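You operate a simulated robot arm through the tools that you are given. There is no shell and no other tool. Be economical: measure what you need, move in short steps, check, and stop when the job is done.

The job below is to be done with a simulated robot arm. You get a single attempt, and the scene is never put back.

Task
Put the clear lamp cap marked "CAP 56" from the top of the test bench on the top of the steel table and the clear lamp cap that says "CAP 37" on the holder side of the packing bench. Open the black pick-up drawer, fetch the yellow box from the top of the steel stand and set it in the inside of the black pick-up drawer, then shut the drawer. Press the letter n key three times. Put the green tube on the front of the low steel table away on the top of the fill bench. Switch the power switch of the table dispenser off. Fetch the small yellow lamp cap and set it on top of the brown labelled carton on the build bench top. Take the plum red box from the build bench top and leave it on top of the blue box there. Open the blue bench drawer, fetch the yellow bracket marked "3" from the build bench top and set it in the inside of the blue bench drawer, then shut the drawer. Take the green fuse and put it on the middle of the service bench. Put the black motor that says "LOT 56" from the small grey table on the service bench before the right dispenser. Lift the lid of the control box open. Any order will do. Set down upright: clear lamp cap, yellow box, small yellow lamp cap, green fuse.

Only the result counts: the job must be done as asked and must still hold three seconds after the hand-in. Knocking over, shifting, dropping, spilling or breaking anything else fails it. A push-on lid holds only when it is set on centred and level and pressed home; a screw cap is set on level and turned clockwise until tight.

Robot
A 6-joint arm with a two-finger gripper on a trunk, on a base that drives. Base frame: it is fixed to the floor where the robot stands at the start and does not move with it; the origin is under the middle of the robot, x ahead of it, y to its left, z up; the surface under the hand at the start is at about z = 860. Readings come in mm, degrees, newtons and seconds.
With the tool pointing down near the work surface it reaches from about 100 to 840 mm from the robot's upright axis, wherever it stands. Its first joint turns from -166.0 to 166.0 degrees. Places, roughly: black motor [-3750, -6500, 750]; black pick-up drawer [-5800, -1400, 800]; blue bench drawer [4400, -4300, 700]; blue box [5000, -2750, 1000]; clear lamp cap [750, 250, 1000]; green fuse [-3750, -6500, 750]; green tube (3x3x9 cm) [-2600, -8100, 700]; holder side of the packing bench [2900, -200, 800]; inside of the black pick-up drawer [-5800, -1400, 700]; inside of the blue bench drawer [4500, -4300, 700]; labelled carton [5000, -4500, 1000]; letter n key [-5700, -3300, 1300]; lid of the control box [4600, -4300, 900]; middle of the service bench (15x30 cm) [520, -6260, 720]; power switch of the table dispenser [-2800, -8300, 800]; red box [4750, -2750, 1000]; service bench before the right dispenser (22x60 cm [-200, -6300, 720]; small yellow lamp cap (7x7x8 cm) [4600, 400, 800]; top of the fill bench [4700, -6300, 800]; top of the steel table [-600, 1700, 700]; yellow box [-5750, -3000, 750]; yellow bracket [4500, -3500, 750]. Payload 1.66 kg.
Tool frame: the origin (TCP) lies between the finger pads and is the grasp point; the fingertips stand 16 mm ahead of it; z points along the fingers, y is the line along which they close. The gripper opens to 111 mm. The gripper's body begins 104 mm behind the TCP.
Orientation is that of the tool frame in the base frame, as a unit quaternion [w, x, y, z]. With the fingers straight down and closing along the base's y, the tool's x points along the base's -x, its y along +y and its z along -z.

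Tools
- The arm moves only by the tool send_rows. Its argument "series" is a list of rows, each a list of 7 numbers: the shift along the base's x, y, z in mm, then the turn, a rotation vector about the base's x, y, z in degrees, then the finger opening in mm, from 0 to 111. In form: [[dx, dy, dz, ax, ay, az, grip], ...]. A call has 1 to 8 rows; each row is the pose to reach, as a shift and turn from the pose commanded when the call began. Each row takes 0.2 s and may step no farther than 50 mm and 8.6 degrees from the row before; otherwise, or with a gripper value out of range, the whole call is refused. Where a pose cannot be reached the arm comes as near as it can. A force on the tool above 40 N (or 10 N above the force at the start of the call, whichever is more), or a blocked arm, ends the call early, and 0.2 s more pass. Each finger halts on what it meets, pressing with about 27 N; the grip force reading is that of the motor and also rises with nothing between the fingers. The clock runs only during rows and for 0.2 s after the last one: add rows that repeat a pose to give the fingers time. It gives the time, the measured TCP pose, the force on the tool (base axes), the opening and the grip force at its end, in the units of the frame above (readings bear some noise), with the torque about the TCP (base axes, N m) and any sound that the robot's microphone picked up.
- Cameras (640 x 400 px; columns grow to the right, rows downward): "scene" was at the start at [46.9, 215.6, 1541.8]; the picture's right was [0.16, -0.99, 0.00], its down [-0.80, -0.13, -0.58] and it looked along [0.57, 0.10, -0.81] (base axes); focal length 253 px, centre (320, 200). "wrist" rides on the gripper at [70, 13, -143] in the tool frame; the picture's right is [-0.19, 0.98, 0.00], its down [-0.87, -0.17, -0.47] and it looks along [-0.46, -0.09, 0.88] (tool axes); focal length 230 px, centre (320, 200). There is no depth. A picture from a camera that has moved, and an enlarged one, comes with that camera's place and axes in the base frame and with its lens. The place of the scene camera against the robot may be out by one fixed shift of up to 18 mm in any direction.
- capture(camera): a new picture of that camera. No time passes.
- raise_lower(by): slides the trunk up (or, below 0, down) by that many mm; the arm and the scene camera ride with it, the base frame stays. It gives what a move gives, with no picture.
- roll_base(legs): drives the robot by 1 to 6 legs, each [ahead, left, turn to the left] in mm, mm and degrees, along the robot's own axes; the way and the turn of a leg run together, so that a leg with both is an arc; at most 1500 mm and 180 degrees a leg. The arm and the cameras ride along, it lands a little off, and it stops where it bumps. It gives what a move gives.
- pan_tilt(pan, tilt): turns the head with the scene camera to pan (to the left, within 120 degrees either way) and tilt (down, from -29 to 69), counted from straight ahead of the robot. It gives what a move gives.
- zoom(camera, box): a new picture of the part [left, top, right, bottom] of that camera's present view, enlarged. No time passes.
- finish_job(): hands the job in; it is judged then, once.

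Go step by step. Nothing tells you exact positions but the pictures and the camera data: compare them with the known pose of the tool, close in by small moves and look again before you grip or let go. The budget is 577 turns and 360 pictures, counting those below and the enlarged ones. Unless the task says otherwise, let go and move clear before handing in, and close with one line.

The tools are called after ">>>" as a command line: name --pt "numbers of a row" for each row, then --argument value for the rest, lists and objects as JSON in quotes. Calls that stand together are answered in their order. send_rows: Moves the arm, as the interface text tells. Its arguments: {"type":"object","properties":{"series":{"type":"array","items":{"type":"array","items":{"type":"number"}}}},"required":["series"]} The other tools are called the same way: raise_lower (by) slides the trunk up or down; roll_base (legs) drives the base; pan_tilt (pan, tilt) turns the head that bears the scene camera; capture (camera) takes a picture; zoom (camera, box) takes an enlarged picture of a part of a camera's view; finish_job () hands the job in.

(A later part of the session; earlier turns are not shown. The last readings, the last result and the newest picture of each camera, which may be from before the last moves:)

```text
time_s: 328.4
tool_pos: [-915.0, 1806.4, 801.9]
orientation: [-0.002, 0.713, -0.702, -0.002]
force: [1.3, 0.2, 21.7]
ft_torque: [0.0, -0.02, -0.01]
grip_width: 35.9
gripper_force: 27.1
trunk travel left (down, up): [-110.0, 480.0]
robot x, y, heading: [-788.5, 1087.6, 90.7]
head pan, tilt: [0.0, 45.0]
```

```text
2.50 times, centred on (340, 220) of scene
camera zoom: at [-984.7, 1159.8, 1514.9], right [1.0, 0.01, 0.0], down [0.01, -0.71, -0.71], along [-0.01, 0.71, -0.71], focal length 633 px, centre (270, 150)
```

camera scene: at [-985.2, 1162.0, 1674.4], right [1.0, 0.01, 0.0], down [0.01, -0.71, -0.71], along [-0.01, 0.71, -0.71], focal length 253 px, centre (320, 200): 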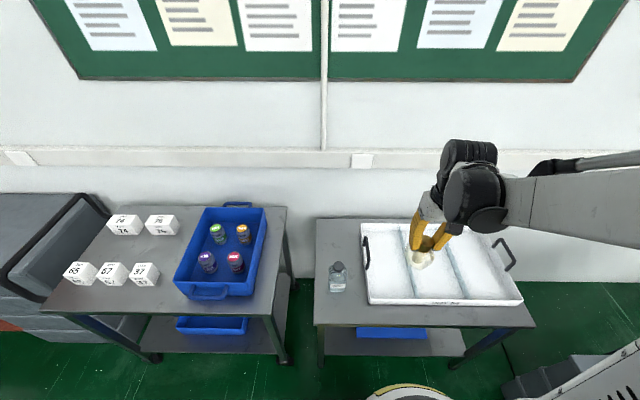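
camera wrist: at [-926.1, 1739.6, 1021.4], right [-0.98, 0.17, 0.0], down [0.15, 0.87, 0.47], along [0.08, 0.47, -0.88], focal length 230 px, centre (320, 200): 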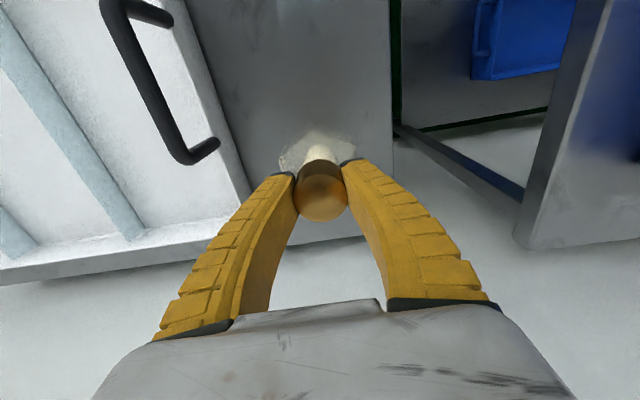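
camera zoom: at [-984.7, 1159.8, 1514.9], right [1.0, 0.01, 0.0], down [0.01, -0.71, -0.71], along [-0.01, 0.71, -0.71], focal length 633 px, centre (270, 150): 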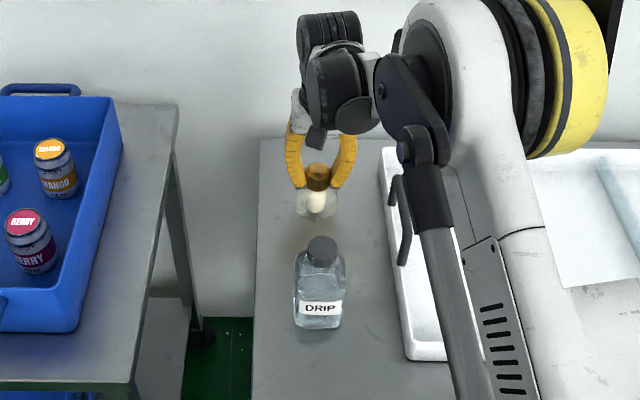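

>>> send_rows --pt "0 0 4 0 0 0 15" --pt "0 0 4 0 0 0 36" --pt "0 0 4 0 0 0 52" --pt "0 0 4 0 0 0 58" --pt "0 0 50 0 0 0 58" --pt "0 0 100 0 0 0 58" --pt "0 0 150 0 0 0 58" --pt "0 0 200 0 0 0 58"

>>> capture --camera "wrist"

>>> zoom --camera "scene" --box '[260, 140, 420, 300]'

```text
time_s: 330.2
tool_pos: [-916.0, 1805.7, 997.0]
orientation: [-0.001, 0.712, -0.702, -0.001]
force: [0.5, -0.8, 0.3]
ft_torque: [-0.04, -0.02, -0.01]
grip_width: 59.9
gripper_force: 1.2
trunk travel left (down, up): [-110.0, 480.0]
robot x, y, heading: [-791.3, 1090.9, 90.9]
head pan, tilt: [0.0, 45.0]
```

```text
188 pictures are left
camera wrist: at [-928.1, 1736.5, 1138.4], right [-0.98, 0.17, 0.0], down [0.15, 0.87, 0.47], along [0.08, 0.47, -0.88], focal length 230 px, centre (320, 200)
```

wrist: 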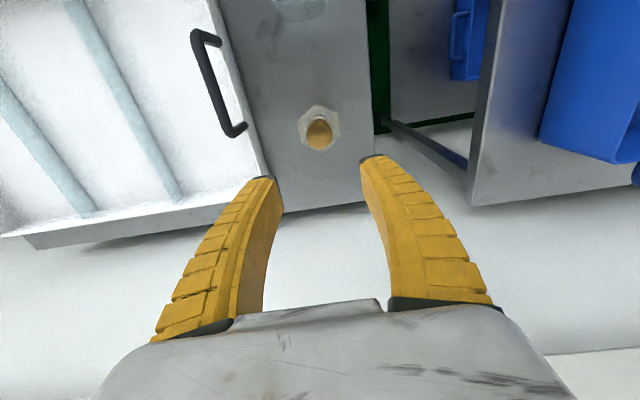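

```text
2.50 times, centred on (340, 220) of scene
camera zoom: at [-985.0, 1161.5, 1514.5], right [1.0, 0.01, 0.0], down [0.01, -0.71, -0.71], along [-0.01, 0.71, -0.71], focal length 633 px, centre (270, 150)
```

zoom: 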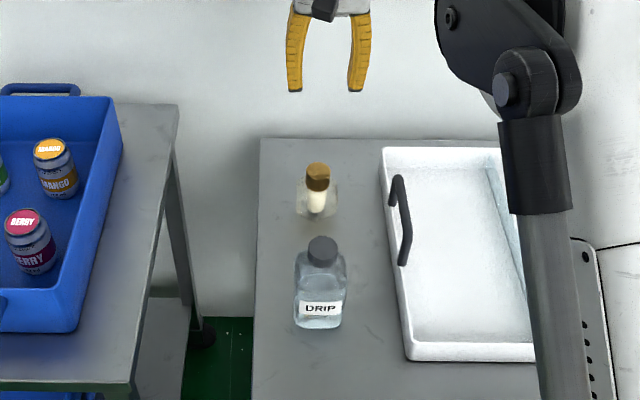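

CAP placed. I shift right to read its label from the side.

>>> send_rows --pt "0 -45 20 0 0 0 80" --pt "10 -90 40 0 0 0 100" --pt "20 -135 60 0 0 0 111" --pt "30 -180 80 0 0 0 111" --pt "40 -225 100 0 0 0 111" --pt "50 -270 120 0 0 0 111"

>>> roll_base --legs '[[-150, -420, 0]]'

>>> pan_tilt --pan 20 --tilt 35

>>> capture --camera "scene"

```text
refused: row 2 steps farther than a row can; nothing moved
```

```text
time_s: 333.0
tool_pos: [-484.8, 1660.3, 995.8]
orientation: [-0.001, 0.716, -0.698, -0.001]
force: [-0.3, 0.0, 0.0]
ft_torque: [0.04, -0.03, 0.01]
grip_width: 60.0
gripper_force: 1.8
trunk travel left (down, up): [-110.0, 480.0]
robot x, y, heading: [-354.9, 944.9, 91.7]
head pan, tilt: [0.0, 45.0]
```

```text
time_s: 333.9
tool_pos: [-486.1, 1659.6, 996.5]
orientation: [0.0, 0.715, -0.699, -0.001]
force: [0.4, 0.4, -0.2]
ft_torque: [0.01, 0.0, 0.04]
grip_width: 60.0
gripper_force: 1.6
trunk travel left (down, up): [-110.0, 480.0]
robot x, y, heading: [-351.4, 946.4, 91.3]
head pan, tilt: [20.0, 35.0]
```

```text
186 pictures are left
camera scene: at [-578.7, 1015.6, 1529.2], right [0.93, 0.36, 0.0], down [0.21, -0.53, -0.82], along [-0.3, 0.76, -0.57], focal length 253 px, centre (320, 200)
```

scene: 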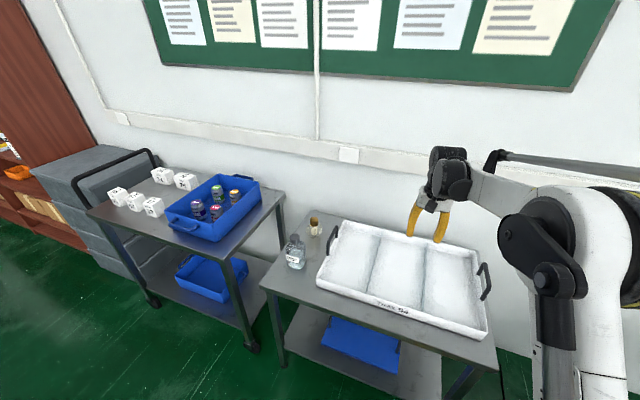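

>>> zoom --camera "scene" --box '[290, 205, 340, 245]'

```text
10.00 times, centred on (315, 225) of scene
camera zoom: at [-578.7, 1015.6, 1529.2], right [0.93, 0.36, 0.0], down [0.21, -0.53, -0.82], along [-0.3, 0.76, -0.57], focal length 2532 px, centre (370, -50)
```

zoom: 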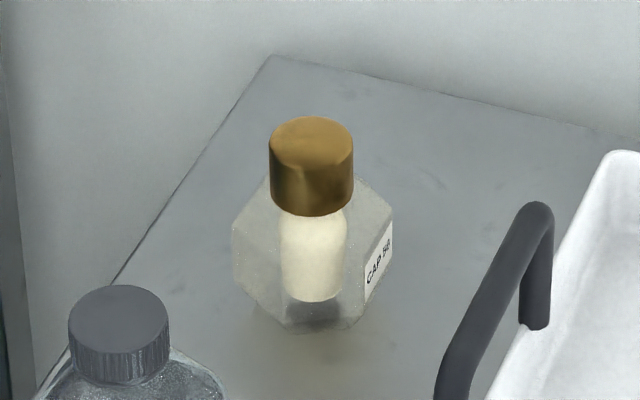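

The label reads "CAP 56". I retract the arm and look west for the route to the pick-up drawer and the steel stand.

>>> send_rows --pt "0 -44 15 0 0 0 80" --pt "0 -88 30 0 0 0 100" --pt "0 -132 45 0 0 0 111" --pt "0 -176 60 0 0 0 111" --pt "0 -220 75 0 0 0 111" --pt "0 -264 90 0 0 0 111" --pt "20 -300 110 0 0 0 111"

>>> raise_lower --by 300

>>> pan_tilt --pan 90 --tilt 20

>>> capture --camera "scene"

>>> pan_tilt --pan 118 --tilt 30

>>> capture --camera "scene"

```text
time_s: 335.4
tool_pos: [-468.7, 1360.2, 1108.2]
orientation: [0.0, 0.715, -0.699, -0.001]
force: [0.8, -0.4, -0.1]
ft_torque: [0.02, -0.02, 0.0]
grip_width: 110.9
gripper_force: 0.1
trunk travel left (down, up): [-110.0, 480.0]
robot x, y, heading: [-353.0, 944.8, 91.3]
head pan, tilt: [20.0, 35.0]
```

```text
time_s: 338.4
tool_pos: [-468.7, 1361.4, 1407.7]
orientation: [-0.001, 0.716, -0.698, 0.0]
force: [-0.8, 0.0, -0.4]
ft_torque: [0.03, 0.03, -0.02]
grip_width: 111.0
gripper_force: 0.2
trunk travel left (down, up): [-410.0, 180.0]
robot x, y, heading: [-352.3, 943.4, 91.3]
head pan, tilt: [20.0, 35.0]
```

```text
time_s: 339.9
tool_pos: [-468.5, 1361.1, 1407.5]
orientation: [-0.001, 0.716, -0.698, -0.001]
force: [0.3, 0.4, 0.1]
ft_torque: [-0.01, 0.05, -0.01]
grip_width: 111.0
gripper_force: 0.1
trunk travel left (down, up): [-410.0, 180.0]
robot x, y, heading: [-350.2, 945.1, 91.4]
head pan, tilt: [90.0, 20.0]
```

```text
184 pictures are left
camera scene: at [-639.9, 931.5, 1853.1], right [-0.02, 1.0, 0.0], down [0.34, 0.01, -0.94], along [-0.94, -0.02, -0.34], focal length 253 px, centre (320, 200)
```

scene: 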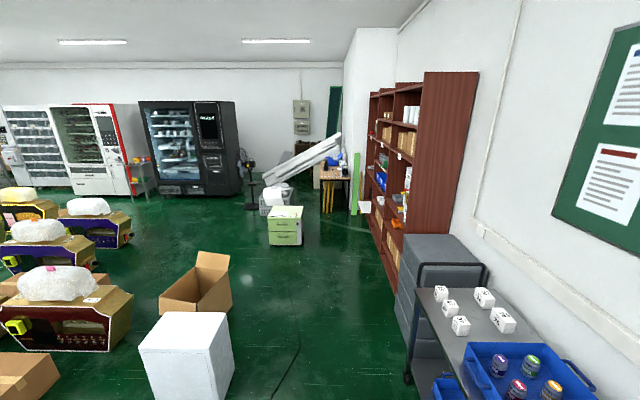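

```text
time_s: 340.8
tool_pos: [-467.5, 1361.4, 1408.8]
orientation: [0.0, 0.716, -0.698, 0.0]
force: [0.2, -0.8, -0.7]
ft_torque: [-0.06, 0.04, 0.0]
grip_width: 110.9
gripper_force: 0.1
trunk travel left (down, up): [-410.0, 180.0]
robot x, y, heading: [-352.3, 945.8, 91.0]
head pan, tilt: [118.0, 30.0]
```

```text
183 pictures are left
camera scene: at [-625.7, 889.4, 1837.1], right [-0.49, 0.87, 0.0], down [0.44, 0.24, -0.87], along [-0.76, -0.42, -0.5], focal length 253 px, centre (320, 200)
```

scene: 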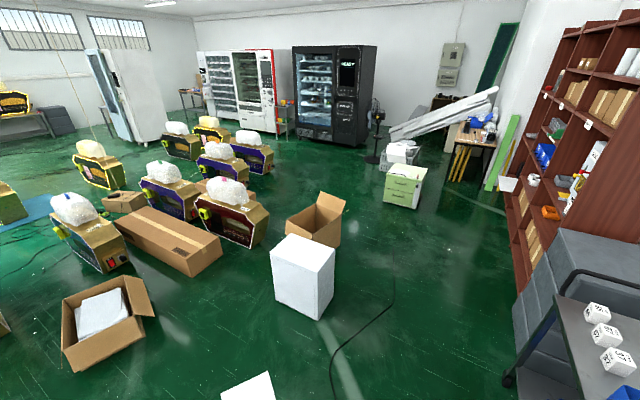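

The black vending machine (pick-up drawer) and the white/red machine with keypad are at the west wall; the steel stand lies between them. I drive along the free corridor.

>>> roll_base --legs '[[0, 0, 88.7], [1500, 150, 0], [1300, 280, 0]]'

>>> pan_tilt --pan 45 --tilt 30

>>> capture --camera "scene"

```text
refused: leg 2 is longer than a leg can be; nothing moved
```

```text
time_s: 342.2
tool_pos: [-468.2, 1361.7, 1407.5]
orientation: [-0.001, 0.716, -0.698, 0.0]
force: [-1.2, -0.5, 0.4]
ft_torque: [-0.01, -0.01, 0.02]
grip_width: 111.0
gripper_force: 0.1
trunk travel left (down, up): [-410.0, 180.0]
robot x, y, heading: [-351.3, 943.0, 91.2]
head pan, tilt: [45.0, 30.0]
```

```text
182 pictures are left
camera scene: at [-612.2, 996.0, 1837.0], right [0.69, 0.72, 0.0], down [0.36, -0.35, -0.87], along [-0.63, 0.6, -0.5], focal length 253 px, centre (320, 200)
```

scene: 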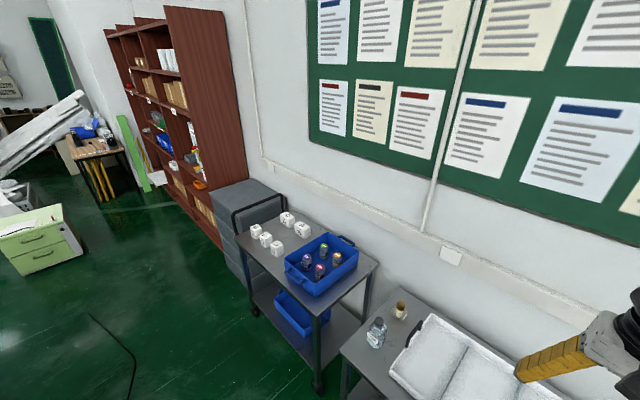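

>>> roll_base --legs '[[0, 0, 88.7], [1450, 150, 0], [1350, 280, 0]]'

>>> pan_tilt --pan 30 --tilt 30

>>> capture --camera "scene"

```text
time_s: 359.7
tool_pos: [-3560.8, 356.3, 1407.3]
orientation: [0.0, 1.0, 0.01, -0.001]
force: [0.5, 0.0, 0.6]
ft_torque: [-0.02, -0.01, 0.04]
grip_width: 110.7
gripper_force: 0.0
trunk travel left (down, up): [-410.0, 180.0]
robot x, y, heading: [-3146.3, 473.3, -179.0]
head pan, tilt: [45.0, 30.0]
```

```text
time_s: 360.5
tool_pos: [-3561.0, 357.0, 1406.7]
orientation: [0.0, 1.0, 0.01, -0.001]
force: [0.1, 0.3, -1.1]
ft_torque: [-0.01, -0.01, 0.0]
grip_width: 110.9
gripper_force: 0.0
trunk travel left (down, up): [-410.0, 180.0]
robot x, y, heading: [-3142.5, 472.5, -179.2]
head pan, tilt: [30.0, 30.0]
```

```text
181 pictures are left
camera scene: at [-3202.1, 247.5, 1837.0], right [-0.51, 0.86, 0.0], down [0.43, 0.26, -0.87], along [-0.74, -0.45, -0.5], focal length 253 px, centre (320, 200)
```

scene: 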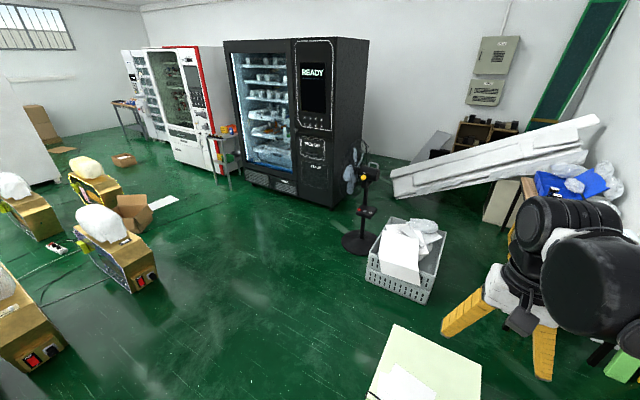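

>>> zoom --camera "scene" --box '[190, 30, 370, 210]'

>>> roll_base --legs '[[700, 850, 0], [700, 850, 0]]'

>>> pan_tilt --pan 0 --tilt 25

>>> capture --camera "scene"

```text
2.22 times, centred on (280, 120) of scene
camera zoom: at [-3202.1, 247.5, 1837.0], right [-0.51, 0.86, 0.0], down [0.43, 0.26, -0.87], along [-0.74, -0.45, -0.5], focal length 563 px, centre (409, 378)
```

zoom: 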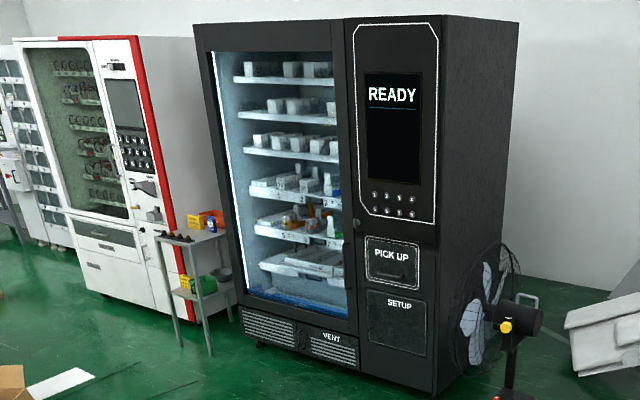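

```text
time_s: 371.4
tool_pos: [-5004.5, -1314.4, 1407.0]
orientation: [0.0, 1.0, -0.013, -0.001]
force: [0.1, -0.2, -0.9]
ft_torque: [-0.01, -0.02, 0.0]
grip_width: 111.0
gripper_force: 0.0
trunk travel left (down, up): [-410.0, 180.0]
robot x, y, heading: [-4578.5, -1221.3, 178.3]
head pan, tilt: [30.0, 30.0]
```

```text
time_s: 372.4
tool_pos: [-5003.6, -1312.6, 1407.6]
orientation: [0.0, 1.0, -0.014, -0.001]
force: [0.4, -0.2, -0.2]
ft_torque: [-0.01, -0.02, 0.01]
grip_width: 110.9
gripper_force: 0.1
trunk travel left (down, up): [-410.0, 180.0]
robot x, y, heading: [-4584.3, -1217.1, 178.4]
head pan, tilt: [0.0, 25.0]
```

```text
179 pictures are left
camera scene: at [-4664.1, -1392.9, 1845.0], right [0.03, 1.0, 0.0], down [0.42, -0.01, -0.91], along [-0.91, 0.03, -0.42], focal length 253 px, centre (320, 200)
```

scene: 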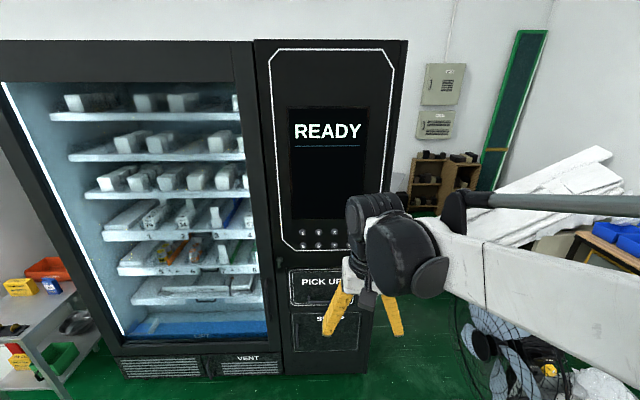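

>>> zoom --camera "scene" --box '[270, 250, 370, 330]'

```text
5.00 times, centred on (320, 290) of scene
camera zoom: at [-4664.1, -1392.9, 1845.0], right [0.03, 1.0, 0.0], down [0.42, -0.01, -0.91], along [-0.91, 0.03, -0.42], focal length 1266 px, centre (320, -250)
```

zoom: 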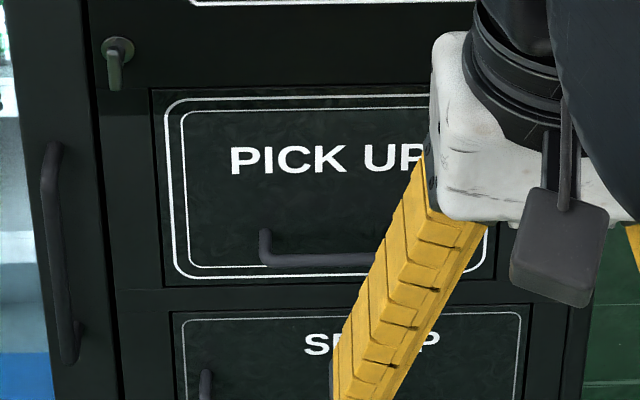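

>>> raise_lower --by -400

>>> roll_base --legs '[[330, 135, 1.5]]'

>>> send_rows --pt "-15 0 0 0 0 8.25 60" --pt "-30 0 0 0 0 16.5 60" --pt "-45 0 0 0 0 24.75 60" --pt "-60 0 0 0 0 33 60" --pt "-75 0 0 0 0 41.25 60" --pt "-90 0 0 0 0 49.5 60" --pt "-105 0 0 0 0 57.75 60" --pt "-120 0 0 0 0 66 60"

>>> send_rows --pt "-10 0 0 0 0 8 60" --pt "-20 0 0 0 0 16 60" --pt "-30 0 0 0 0 24 60"

>>> send_rows --pt "-5 0 -10 0 7.5 0 60" --pt "-10 0 -20 0 15 0 60" --pt "-15 0 -30 0 22.5 0 60" --pt "-20 0 -40 0 30 0 60" --pt "-25 0 -50 0 37.5 0 60" --pt "-30 0 -60 0 45 0 60"

>>> capture --camera "wrist"

>>> pan_tilt --pan 0 --tilt 35

>>> capture --camera "scene"

```text
time_s: 376.2
tool_pos: [-5003.8, -1312.5, 1007.7]
orientation: [0.0, 1.0, -0.014, -0.002]
force: [0.3, -1.1, -0.2]
ft_torque: [0.01, -0.02, 0.0]
grip_width: 110.9
gripper_force: 0.0
trunk travel left (down, up): [-10.0, 580.0]
robot x, y, heading: [-4580.2, -1219.9, 178.2]
head pan, tilt: [0.0, 25.0]
```

```text
time_s: 378.5
tool_pos: [-5330.1, -1450.9, 1007.3]
orientation: [0.0, 1.0, 0.0, -0.001]
force: [-0.5, -0.1, -0.8]
ft_torque: [0.03, 0.01, -0.01]
grip_width: 110.8
gripper_force: 0.1
trunk travel left (down, up): [-10.0, 580.0]
robot x, y, heading: [-4906.1, -1345.7, 179.7]
head pan, tilt: [0.0, 25.0]
```

```text
time_s: 380.3
tool_pos: [-5452.8, -1449.1, 1007.3]
orientation: [0.0, 0.838, 0.546, 0.0]
force: [-0.3, 0.4, 0.7]
ft_torque: [-0.03, -0.03, 0.0]
grip_width: 61.9
gripper_force: 1.3
trunk travel left (down, up): [-10.0, 580.0]
robot x, y, heading: [-4907.3, -1345.3, 179.8]
head pan, tilt: [0.0, 25.0]
```

```text
time_s: 381.1
tool_pos: [-5478.7, -1449.8, 1007.2]
orientation: [0.001, 0.707, 0.707, -0.001]
force: [0.3, -0.2, -0.5]
ft_torque: [0.0, 0.0, 0.0]
grip_width: 61.9
gripper_force: 1.1
trunk travel left (down, up): [-10.0, 580.0]
robot x, y, heading: [-4911.7, -1349.6, 179.8]
head pan, tilt: [0.0, 25.0]
```

```text
time_s: 382.5
tool_pos: [-5508.4, -1450.4, 947.5]
orientation: [-0.271, 0.653, 0.653, -0.271]
force: [-0.3, -0.4, 0.7]
ft_torque: [-0.01, -0.01, 0.0]
grip_width: 62.1
gripper_force: 1.2
trunk travel left (down, up): [-10.0, 580.0]
robot x, y, heading: [-4914.1, -1346.1, 180.1]
head pan, tilt: [0.0, 25.0]
```

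```text
177 pictures are left
camera wrist: at [-5397.6, -1380.3, 1038.2], right [0.69, -0.19, -0.7], down [0.22, -0.86, 0.45], along [-0.69, -0.47, -0.56], focal length 230 px, centre (320, 200)
```

wrist: 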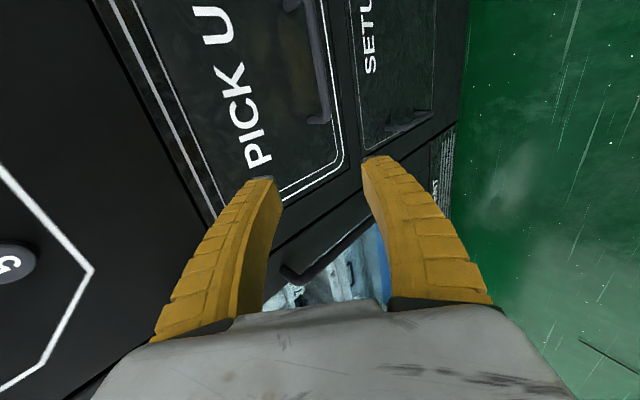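

```text
time_s: 383.2
tool_pos: [-5508.2, -1450.8, 947.4]
orientation: [-0.27, 0.654, 0.653, -0.271]
force: [-0.4, 0.2, -0.5]
ft_torque: [0.01, 0.04, -0.02]
grip_width: 62.2
gripper_force: 1.4
trunk travel left (down, up): [-10.0, 580.0]
robot x, y, heading: [-4914.2, -1341.6, 179.8]
head pan, tilt: [0.0, 35.0]
```

```text
176 pictures are left
camera scene: at [-4983.4, -1521.0, 1429.3], right [0.0, 1.0, 0.0], down [0.57, 0.0, -0.82], along [-0.82, 0.0, -0.57], focal length 253 px, centre (320, 200)
```

scene: 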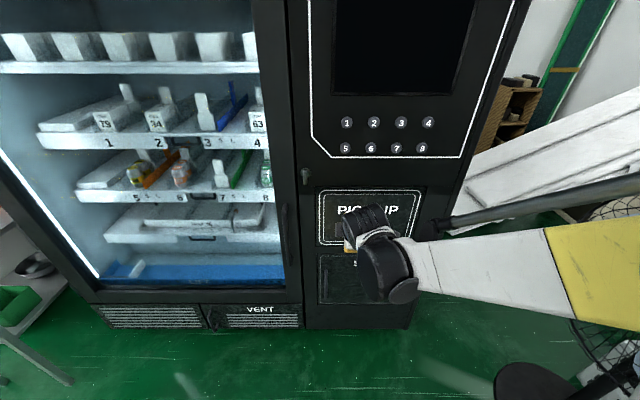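

>>> send_rows --pt "0 45 -10 0 0 0 60" --pt "0 90 -20 0 0 0 60"

>>> capture --camera "wrist"

>>> send_rows --pt "-30 0 -30 0 0 0 60" --pt "-60 0 -60 0 0 0 60"

>>> capture --camera "wrist"

```text
time_s: 383.8
tool_pos: [-5508.8, -1361.6, 927.8]
orientation: [-0.27, 0.653, 0.654, -0.271]
force: [-0.5, -0.4, -0.3]
ft_torque: [-0.03, -0.04, 0.01]
grip_width: 61.7
gripper_force: 1.5
trunk travel left (down, up): [-10.0, 580.0]
robot x, y, heading: [-4912.1, -1343.8, 179.8]
head pan, tilt: [0.0, 35.0]
```

```text
175 pictures are left
camera wrist: at [-5398.9, -1291.2, 1018.6], right [0.69, -0.19, -0.69], down [0.22, -0.86, 0.45], along [-0.69, -0.47, -0.56], focal length 230 px, centre (320, 200)
```

wrist: 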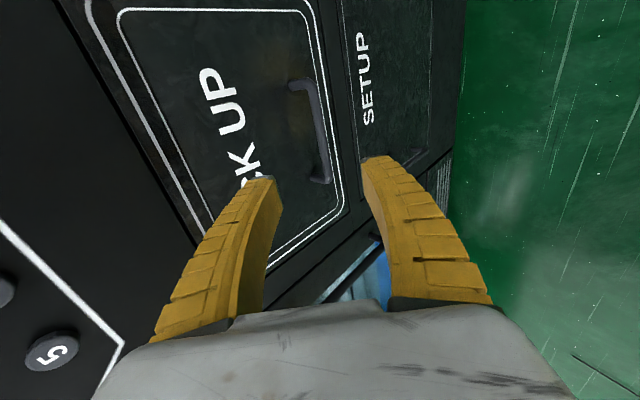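

```text
time_s: 384.4
tool_pos: [-5571.4, -1360.9, 868.6]
orientation: [-0.27, 0.652, 0.655, -0.271]
force: [0.3, -0.1, 0.2]
ft_torque: [0.02, 0.0, -0.01]
grip_width: 62.0
gripper_force: 1.0
trunk travel left (down, up): [-10.0, 580.0]
robot x, y, heading: [-4910.0, -1347.1, 179.9]
head pan, tilt: [0.0, 35.0]
```

```text
174 pictures are left
camera wrist: at [-5460.1, -1289.0, 958.2], right [0.69, -0.19, -0.69], down [0.22, -0.86, 0.45], along [-0.69, -0.46, -0.56], focal length 230 px, centre (320, 200)
```

wrist: 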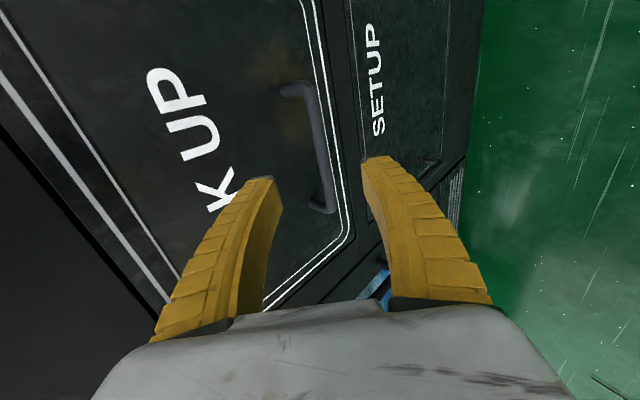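

>>> send_rows --pt "-28 -4 -34 0 0 0 45" --pt "-52 -4 -62 0 0 0 45"

>>> capture --camera "wrist"

```text
time_s: 385.0
tool_pos: [-5620.8, -1365.0, 805.3]
orientation: [-0.269, 0.653, 0.654, -0.272]
force: [-0.6, 0.3, 0.0]
ft_torque: [0.0, 0.02, -0.02]
grip_width: 47.2
gripper_force: 1.9
trunk travel left (down, up): [-10.0, 580.0]
robot x, y, heading: [-4909.2, -1346.3, 179.8]
head pan, tilt: [0.0, 35.0]
```

```text
173 pictures are left
camera wrist: at [-5511.0, -1294.1, 894.5], right [0.69, -0.19, -0.69], down [0.22, -0.86, 0.45], along [-0.69, -0.47, -0.56], focal length 230 px, centre (320, 200)
```

wrist: 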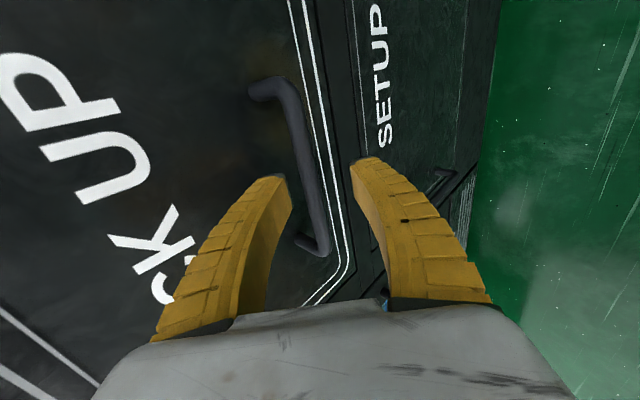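

>>> send_rows --pt "-10 5 -5 0 0 0 40" --pt "-20 8 -11 0 0 0 40"

>>> capture --camera "wrist"

```text
time_s: 385.6
tool_pos: [-5642.2, -1356.5, 793.0]
orientation: [-0.269, 0.653, 0.654, -0.271]
force: [-0.4, 0.1, -0.2]
ft_torque: [0.04, 0.0, 0.01]
grip_width: 42.6
gripper_force: 1.6
trunk travel left (down, up): [-10.0, 580.0]
robot x, y, heading: [-4907.7, -1345.3, 180.2]
head pan, tilt: [0.0, 35.0]
```

```text
172 pictures are left
camera wrist: at [-5532.3, -1285.6, 883.6], right [0.69, -0.19, -0.69], down [0.22, -0.86, 0.45], along [-0.69, -0.47, -0.56], focal length 230 px, centre (320, 200)
```

wrist: 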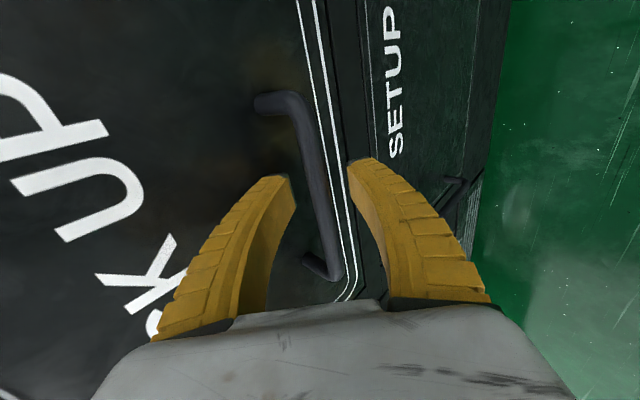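

>>> send_rows --pt "-5 0 -5 0 0 0 40" --pt "-10 2 -10 0 0 0 40" --pt "-10 2 -10 0 0 0 10" --pt "-10 2 -10 0 0 0 0"

>>> capture --camera "wrist"

```text
time_s: 386.6
tool_pos: [-5652.1, -1354.9, 784.7]
orientation: [-0.269, 0.653, 0.653, -0.271]
force: [-0.5, 0.4, -4.6]
ft_torque: [0.01, 0.02, 0.04]
grip_width: 5.8
gripper_force: 29.3
trunk travel left (down, up): [-10.0, 580.0]
robot x, y, heading: [-4913.0, -1343.2, 180.0]
head pan, tilt: [0.0, 35.0]
```

```text
171 pictures are left
camera wrist: at [-5541.3, -1283.9, 875.3], right [0.7, -0.19, -0.69], down [0.22, -0.86, 0.45], along [-0.69, -0.46, -0.56], focal length 230 px, centre (320, 200)
```

wrist: 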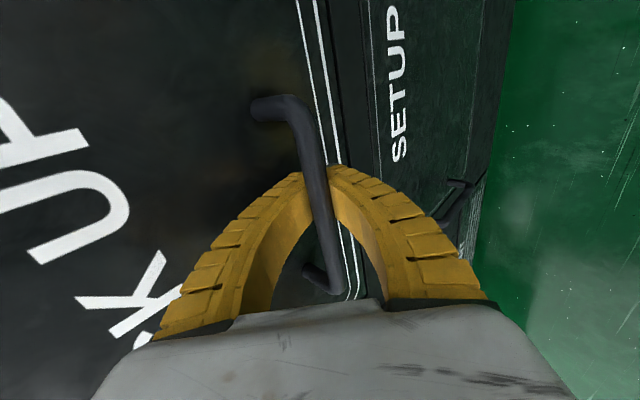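

>>> roll_base --legs '[[-100, 0, 0]]'

>>> capture --camera "wrist"

>>> capture --camera "scene"

```text
time_s: 387.7
tool_pos: [-5553.3, -1354.6, 784.9]
orientation: [-0.269, 0.654, 0.653, -0.271]
force: [0.7, -1.6, -7.1]
ft_torque: [0.05, 0.07, -0.03]
grip_width: 6.1
gripper_force: 28.6
trunk travel left (down, up): [-10.0, 580.0]
robot x, y, heading: [-4812.1, -1342.2, 179.8]
head pan, tilt: [0.0, 35.0]
```

```text
170 pictures are left
camera wrist: at [-5442.7, -1283.9, 875.4], right [0.7, -0.19, -0.69], down [0.22, -0.86, 0.45], along [-0.69, -0.46, -0.56], focal length 230 px, centre (320, 200)
```

wrist: 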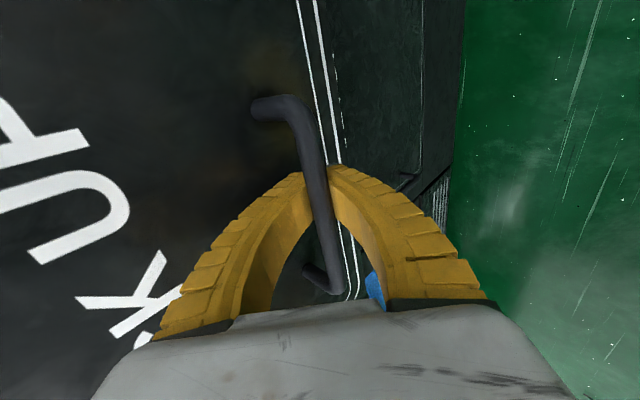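

```text
169 pictures are left
camera scene: at [-4885.7, -1521.3, 1429.2], right [0.0, 1.0, 0.0], down [0.57, 0.0, -0.82], along [-0.82, 0.0, -0.57], focal length 253 px, centre (320, 200)
```

scene: 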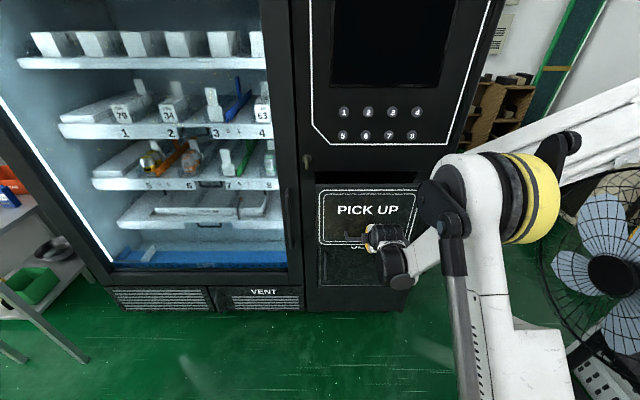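

>>> roll_base --legs '[[-140, 0, 0]]'

>>> capture --camera "scene"

```text
time_s: 389.1
tool_pos: [-5415.5, -1355.2, 785.1]
orientation: [-0.269, 0.654, 0.654, -0.27]
force: [-0.2, 2.3, -6.1]
ft_torque: [0.01, 0.07, 0.0]
grip_width: 5.9
gripper_force: 29.2
trunk travel left (down, up): [-10.0, 580.0]
robot x, y, heading: [-4672.9, -1344.4, 179.8]
head pan, tilt: [0.0, 35.0]
```

```text
168 pictures are left
camera scene: at [-4747.4, -1521.5, 1429.3], right [0.0, 1.0, 0.0], down [0.57, 0.0, -0.82], along [-0.82, 0.0, -0.57], focal length 253 px, centre (320, 200)
```

scene: 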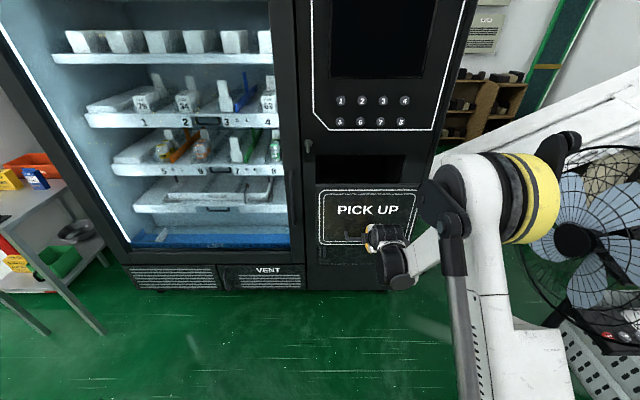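

The drawer is open ~237 mm. I release, back off and straighten the tool.

>>> send_rows --pt "0 0 0 0 0 0 20" --pt "0 0 0 0 0 0 40" --pt "20 0 20 0 0 0 40" --pt "50 0 50 0 0 0 40" --pt "80 0 80 0 0 0 60" --pt "80 0 125 0 0 0 60"

>>> raise_lower --by 200

>>> send_rows --pt "0 0 0 0 -8 0 60" --pt "0 0 0 0 -16 0 60" --pt "0 0 0 0 -24 0 60" --pt "0 0 0 0 -32 0 60" --pt "0 0 0 0 -40 0 60" --pt "0 0 0 0 -45 0 60"

>>> send_rows --pt "40 0 0 0 0 -8.5 80" --pt "80 0 0 0 0 -17 80" --pt "110 0 0 0 0 -25.5 80" --pt "110 0 0 0 0 -34 80" --pt "110 0 0 0 0 -42.5 80" --pt "110 0 0 0 0 -51 80" --pt "110 0 0 0 0 -59.5 80" --pt "110 0 0 0 0 -68 80"

>>> send_rows --pt "0 0 0 0 0 -7 80" --pt "0 0 0 0 0 -14 80" --pt "0 0 0 0 0 -22 80"

>>> roll_base --legs '[[0, 1400, 0]]'

>>> capture --camera "scene"

```text
time_s: 390.5
tool_pos: [-5337.5, -1354.6, 905.9]
orientation: [-0.27, 0.652, 0.654, -0.271]
force: [0.1, -0.8, -0.1]
ft_torque: [-0.02, -0.02, 0.02]
grip_width: 61.9
gripper_force: 1.5
trunk travel left (down, up): [-10.0, 580.0]
robot x, y, heading: [-4670.6, -1348.3, 179.9]
head pan, tilt: [0.0, 35.0]
```

```text
time_s: 392.6
tool_pos: [-5336.7, -1354.9, 1106.6]
orientation: [-0.27, 0.653, 0.653, -0.271]
force: [0.0, 0.3, -1.1]
ft_torque: [-0.03, -0.01, -0.01]
grip_width: 62.2
gripper_force: 1.4
trunk travel left (down, up): [-210.0, 380.0]
robot x, y, heading: [-4673.0, -1342.9, 179.9]
head pan, tilt: [0.0, 35.0]
```

```text
time_s: 394.0
tool_pos: [-5337.3, -1354.7, 1107.8]
orientation: [0.001, 0.707, 0.707, 0.0]
force: [-0.4, 0.0, -0.2]
ft_torque: [0.02, -0.02, 0.0]
grip_width: 62.1
gripper_force: 1.9
trunk travel left (down, up): [-210.0, 380.0]
robot x, y, heading: [-4675.0, -1343.3, 180.0]
head pan, tilt: [0.0, 35.0]
```

```text
time_s: 395.8
tool_pos: [-5227.1, -1354.6, 1107.2]
orientation: [0.0, 0.982, 0.189, -0.001]
force: [0.4, -0.5, -0.8]
ft_torque: [0.01, 0.0, -0.04]
grip_width: 81.4
gripper_force: 1.1
trunk travel left (down, up): [-210.0, 380.0]
robot x, y, heading: [-4674.7, -1342.3, 179.8]
head pan, tilt: [0.0, 35.0]
```

```text
time_s: 396.6
tool_pos: [-5228.2, -1355.5, 1107.7]
orientation: [0.0, 1.0, -0.002, -0.001]
force: [0.2, -0.5, -0.4]
ft_torque: [0.0, 0.0, -0.03]
grip_width: 81.5
gripper_force: 0.9
trunk travel left (down, up): [-210.0, 380.0]
robot x, y, heading: [-4674.8, -1349.3, 180.0]
head pan, tilt: [0.0, 35.0]
```

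```text
time_s: 403.7
tool_pos: [-5265.0, -2750.0, 1109.0]
orientation: [0.0, 1.0, -0.023, -0.002]
force: [0.6, 0.5, 0.3]
ft_torque: [0.02, -0.01, 0.0]
grip_width: 81.5
gripper_force: 0.7
trunk travel left (down, up): [-210.0, 380.0]
robot x, y, heading: [-4709.4, -2764.2, 177.2]
head pan, tilt: [0.0, 35.0]
```

```text
167 pictures are left
camera scene: at [-4792.7, -2938.0, 1629.2], right [0.05, 1.0, 0.0], down [0.57, -0.03, -0.82], along [-0.82, 0.04, -0.57], focal length 253 px, centre (320, 200)
```

scene: 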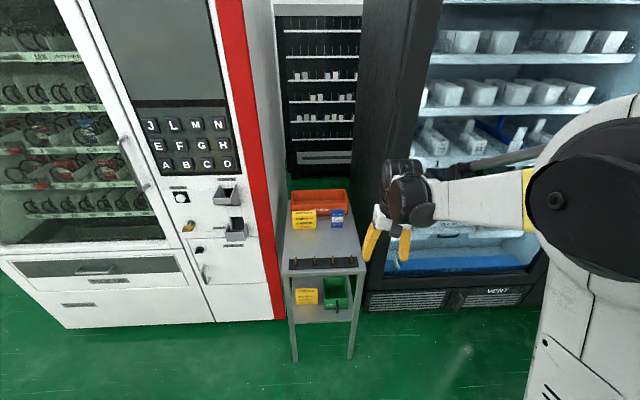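

>>> zoom --camera "scene" --box '[270, 170, 380, 290]'

>>> zoom --camera "scene" --box '[130, 90, 250, 190]'

>>> capture --camera "wrist"

```text
3.33 times, centred on (325, 230) of scene
camera zoom: at [-4792.7, -2938.0, 1629.2], right [0.05, 1.0, 0.0], down [0.57, -0.03, -0.82], along [-0.82, 0.04, -0.57], focal length 844 px, centre (303, 100)
```

zoom: 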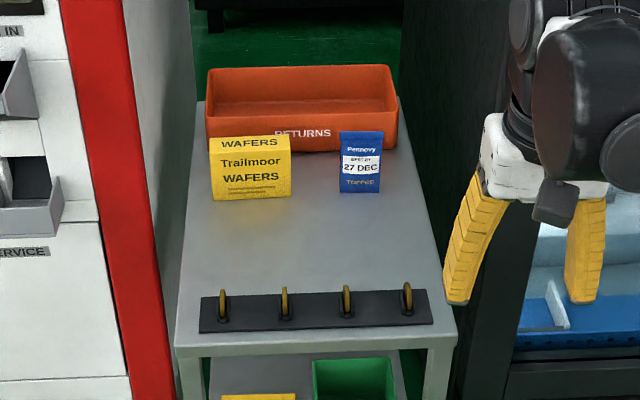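

```text
4.00 times, centred on (190, 140) of scene
camera zoom: at [-4792.7, -2938.0, 1629.2], right [0.05, 1.0, 0.0], down [0.57, -0.03, -0.82], along [-0.82, 0.04, -0.57], focal length 1013 px, centre (840, 440)
```

zoom: 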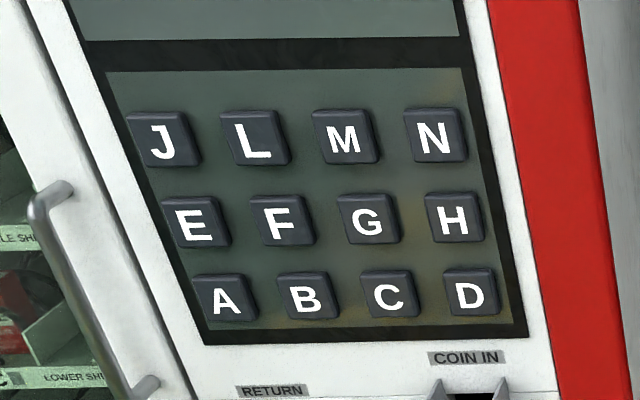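

```text
164 pictures are left
camera wrist: at [-5195.4, -2765.5, 1249.5], right [-0.24, -0.97, 0.0], down [-0.86, 0.21, 0.47], along [-0.46, 0.11, -0.88], focal length 230 px, centre (320, 200)
```

wrist: 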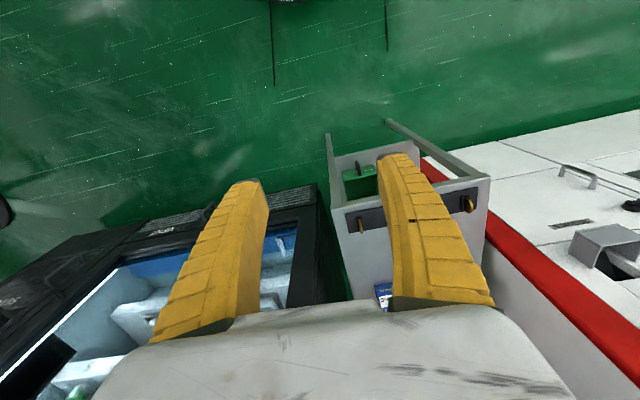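

The keypad's N key is the top right key, around [-5700, -3260, 1336]. I check the floor to my left before rolling there.

>>> pan_tilt --pan 80 --tilt 45

>>> capture --camera "scene"

```text
time_s: 405.2
tool_pos: [-5264.3, -2749.1, 1108.2]
orientation: [0.0, 1.0, -0.023, 0.0]
force: [-0.5, -0.1, 0.3]
ft_torque: [0.03, -0.01, 0.01]
grip_width: 81.3
gripper_force: 1.1
trunk travel left (down, up): [-210.0, 380.0]
robot x, y, heading: [-4709.4, -2768.8, 177.1]
head pan, tilt: [80.0, 45.0]
```

```text
163 pictures are left
camera scene: at [-4722.9, -3021.4, 1614.4], right [-0.97, 0.22, 0.0], down [0.16, 0.69, -0.71], along [-0.16, -0.69, -0.71], focal length 253 px, centre (320, 200)
```

scene: 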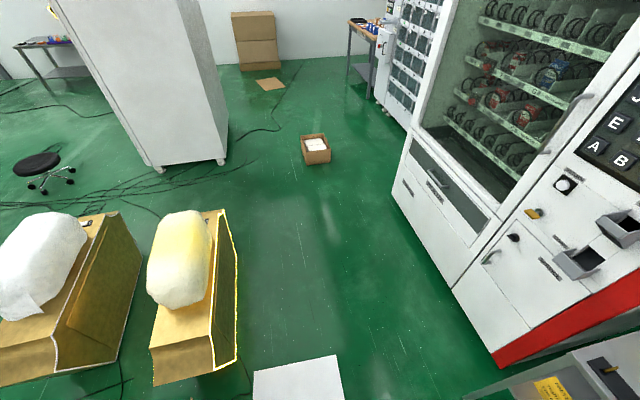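

A paper sheet lies on the floor where I would stand, so I press from here reaching left. I roll ahead, raise, and tilt the tool to horizontal.

>>> roll_base --legs '[[270, 0, 2.8]]'

>>> raise_lower --by 150

>>> send_rows --pt "15 -35 10 0 8 0 40" --pt "30 -70 20 0 16 0 0" --pt "45 -105 30 0 24 0 0" --pt "60 -140 40 0 32 0 0" --pt "75 -175 50 0 40 0 0" --pt "90 -210 60 0 48 0 0" --pt "90 -250 65 0 56 0 0" --pt "90 -290 70 0 64 0 0"

>>> send_rows --pt "0 -40 0 0 8.5 0 0" --pt "0 -80 0 0 17 0 0" --pt "0 -120 0 0 26 0 0" --pt "0 -160 0 0 26 0 0"

>>> capture --camera "wrist"

>>> pan_tilt --pan 20 --tilt 20

>>> capture --camera "scene"

```text
time_s: 407.1
tool_pos: [-5537.0, -2770.8, 1107.9]
orientation: [0.0, 1.0, 0.002, 0.0]
force: [-0.1, 0.0, 0.0]
ft_torque: [-0.01, -0.05, 0.0]
grip_width: 81.5
gripper_force: 1.1
trunk travel left (down, up): [-210.0, 380.0]
robot x, y, heading: [-4981.5, -2756.8, -180.0]
head pan, tilt: [80.0, 45.0]
```

```text
time_s: 408.9
tool_pos: [-5536.6, -2770.0, 1258.0]
orientation: [0.0, 1.0, 0.003, -0.001]
force: [-1.0, -0.6, 0.5]
ft_torque: [-0.01, 0.01, 0.0]
grip_width: 81.5
gripper_force: 0.4
trunk travel left (down, up): [-360.0, 230.0]
robot x, y, heading: [-4980.5, -2756.5, -180.0]
head pan, tilt: [80.0, 45.0]
```

```text
time_s: 410.7
tool_pos: [-5444.9, -3061.5, 1326.3]
orientation: [0.0, 0.847, 0.002, -0.532]
force: [0.6, -0.4, -0.8]
ft_torque: [0.0, -0.01, -0.03]
grip_width: 0.0
gripper_force: 26.8
trunk travel left (down, up): [-360.0, 230.0]
robot x, y, heading: [-4981.5, -2754.4, -180.0]
head pan, tilt: [80.0, 45.0]
```

```text
refused: row 3 steps farther than a row can; nothing moved
```

```text
162 pictures are left
camera wrist: at [-5285.1, -3074.1, 1325.3], right [-0.08, -0.98, 0.17], down [0.05, 0.16, 0.99], along [-1.0, 0.09, 0.03], focal length 230 px, centre (320, 200)
```

wrist: 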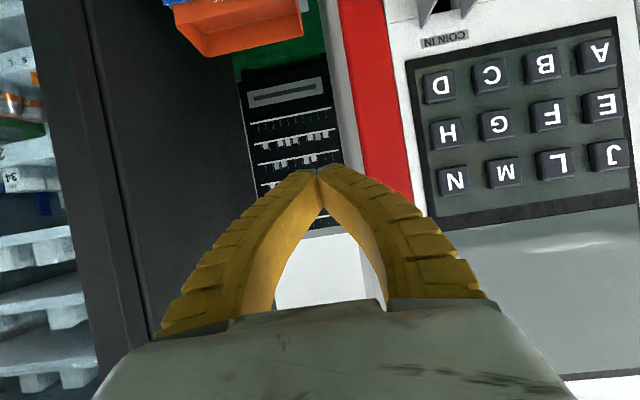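

```text
time_s: 412.0
tool_pos: [-5443.1, -3059.9, 1327.5]
orientation: [0.0, 0.848, 0.002, -0.53]
force: [0.8, -0.8, 0.5]
ft_torque: [-0.03, -0.01, 0.0]
grip_width: 0.2
gripper_force: 26.9
trunk travel left (down, up): [-360.0, 230.0]
robot x, y, heading: [-4981.9, -2761.3, -179.7]
head pan, tilt: [20.0, 20.0]
```

```text
161 pictures are left
camera scene: at [-5053.9, -2966.7, 1803.1], right [-0.34, 0.94, 0.0], down [0.32, 0.12, -0.94], along [-0.88, -0.32, -0.34], focal length 253 px, centre (320, 200)
```

scene: 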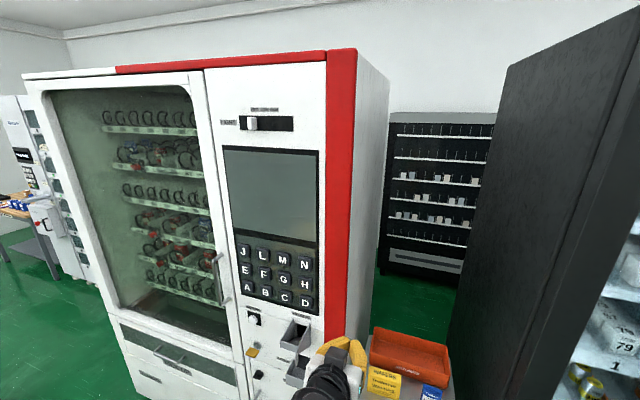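

>>> send_rows --pt "-20 -35 2 0 6 0 0" --pt "-40 -70 4 0 12 0 0" --pt "-60 -105 6 0 18 0 0" --pt "-80 -140 8 0 24 0 0" --pt "-100 -175 10 0 26 0 0" --pt "-120 -209 12 0 26 0 0"

>>> capture --camera "wrist"

>>> zoom --camera "scene" --box '[220, 200, 380, 400]'

```text
time_s: 413.4
tool_pos: [-5566.8, -3272.0, 1340.6]
orientation: [0.001, -0.707, 0.0, 0.708]
force: [0.0, -0.7, -0.4]
ft_torque: [-0.02, 0.01, -0.01]
grip_width: 0.0
gripper_force: 26.9
trunk travel left (down, up): [-360.0, 230.0]
robot x, y, heading: [-4983.7, -2759.9, -180.1]
head pan, tilt: [20.0, 20.0]
```

```text
160 pictures are left
camera wrist: at [-5424.3, -3283.1, 1269.5], right [0.0, -0.98, 0.19], down [0.47, 0.16, 0.87], along [-0.88, 0.09, 0.47], focal length 230 px, centre (320, 200)
```

wrist: 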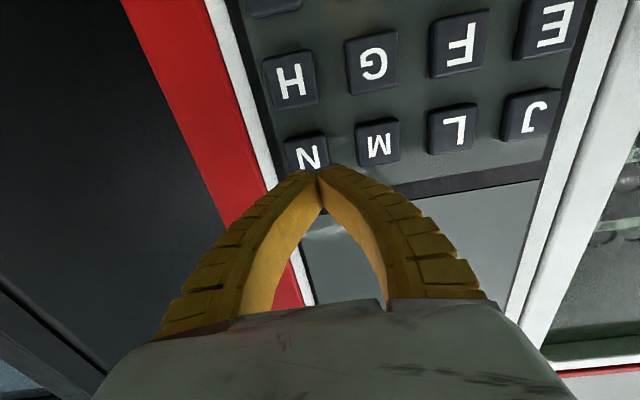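

```text
2.00 times, centred on (300, 300) of scene
camera zoom: at [-5054.6, -2967.8, 1802.9], right [-0.34, 0.94, 0.0], down [0.32, 0.12, -0.94], along [-0.88, -0.32, -0.34], focal length 506 px, centre (360, 0)
```

zoom: 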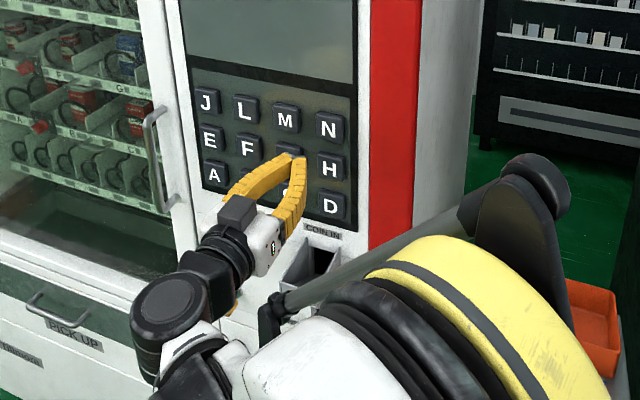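

N key estimated at [-5674, -3256, 1341]. I align and approach.

>>> send_rows --pt "-20 15 0 0 0 0 0" --pt "-50 15 0 0 0 0 0" --pt "-75 15 0 0 0 0 0"

>>> capture --camera "wrist"

>>> zoom --camera "scene" --box '[260, 230, 360, 330]'

```text
time_s: 414.2
tool_pos: [-5640.1, -3255.3, 1338.6]
orientation: [0.001, -0.707, -0.002, 0.707]
force: [0.4, 0.5, -0.6]
ft_torque: [0.02, -0.01, 0.02]
grip_width: 0.0
gripper_force: 27.0
trunk travel left (down, up): [-360.0, 230.0]
robot x, y, heading: [-4978.5, -2756.5, -179.9]
head pan, tilt: [20.0, 20.0]
```

```text
158 pictures are left
camera wrist: at [-5498.0, -3267.1, 1268.4], right [0.0, -0.98, 0.19], down [0.47, 0.17, 0.87], along [-0.88, 0.09, 0.46], focal length 230 px, centre (320, 200)
```

wrist: 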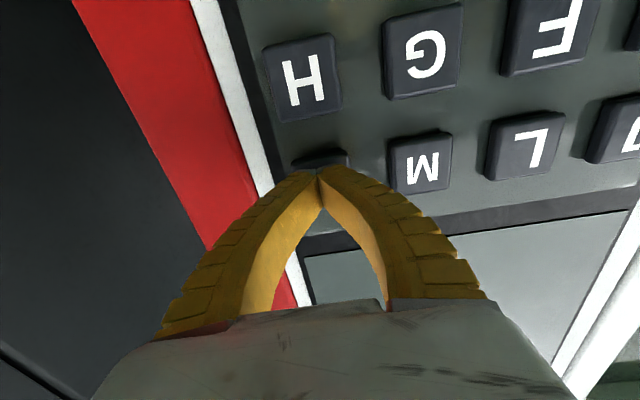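

```text
4.00 times, centred on (310, 280) of scene
camera zoom: at [-5055.1, -2966.4, 1803.0], right [-0.34, 0.94, 0.0], down [0.32, 0.12, -0.94], along [-0.88, -0.32, -0.34], focal length 1013 px, centre (360, -120)
```

zoom: 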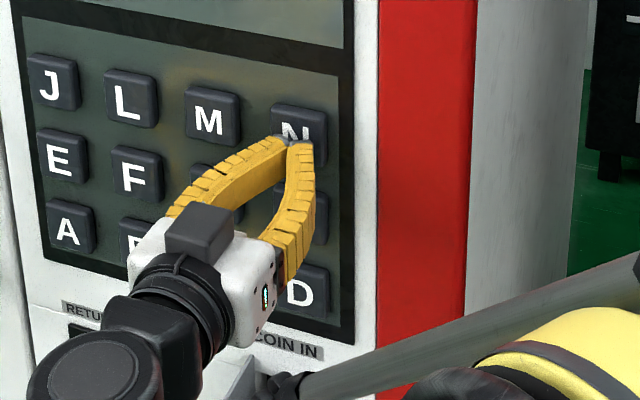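

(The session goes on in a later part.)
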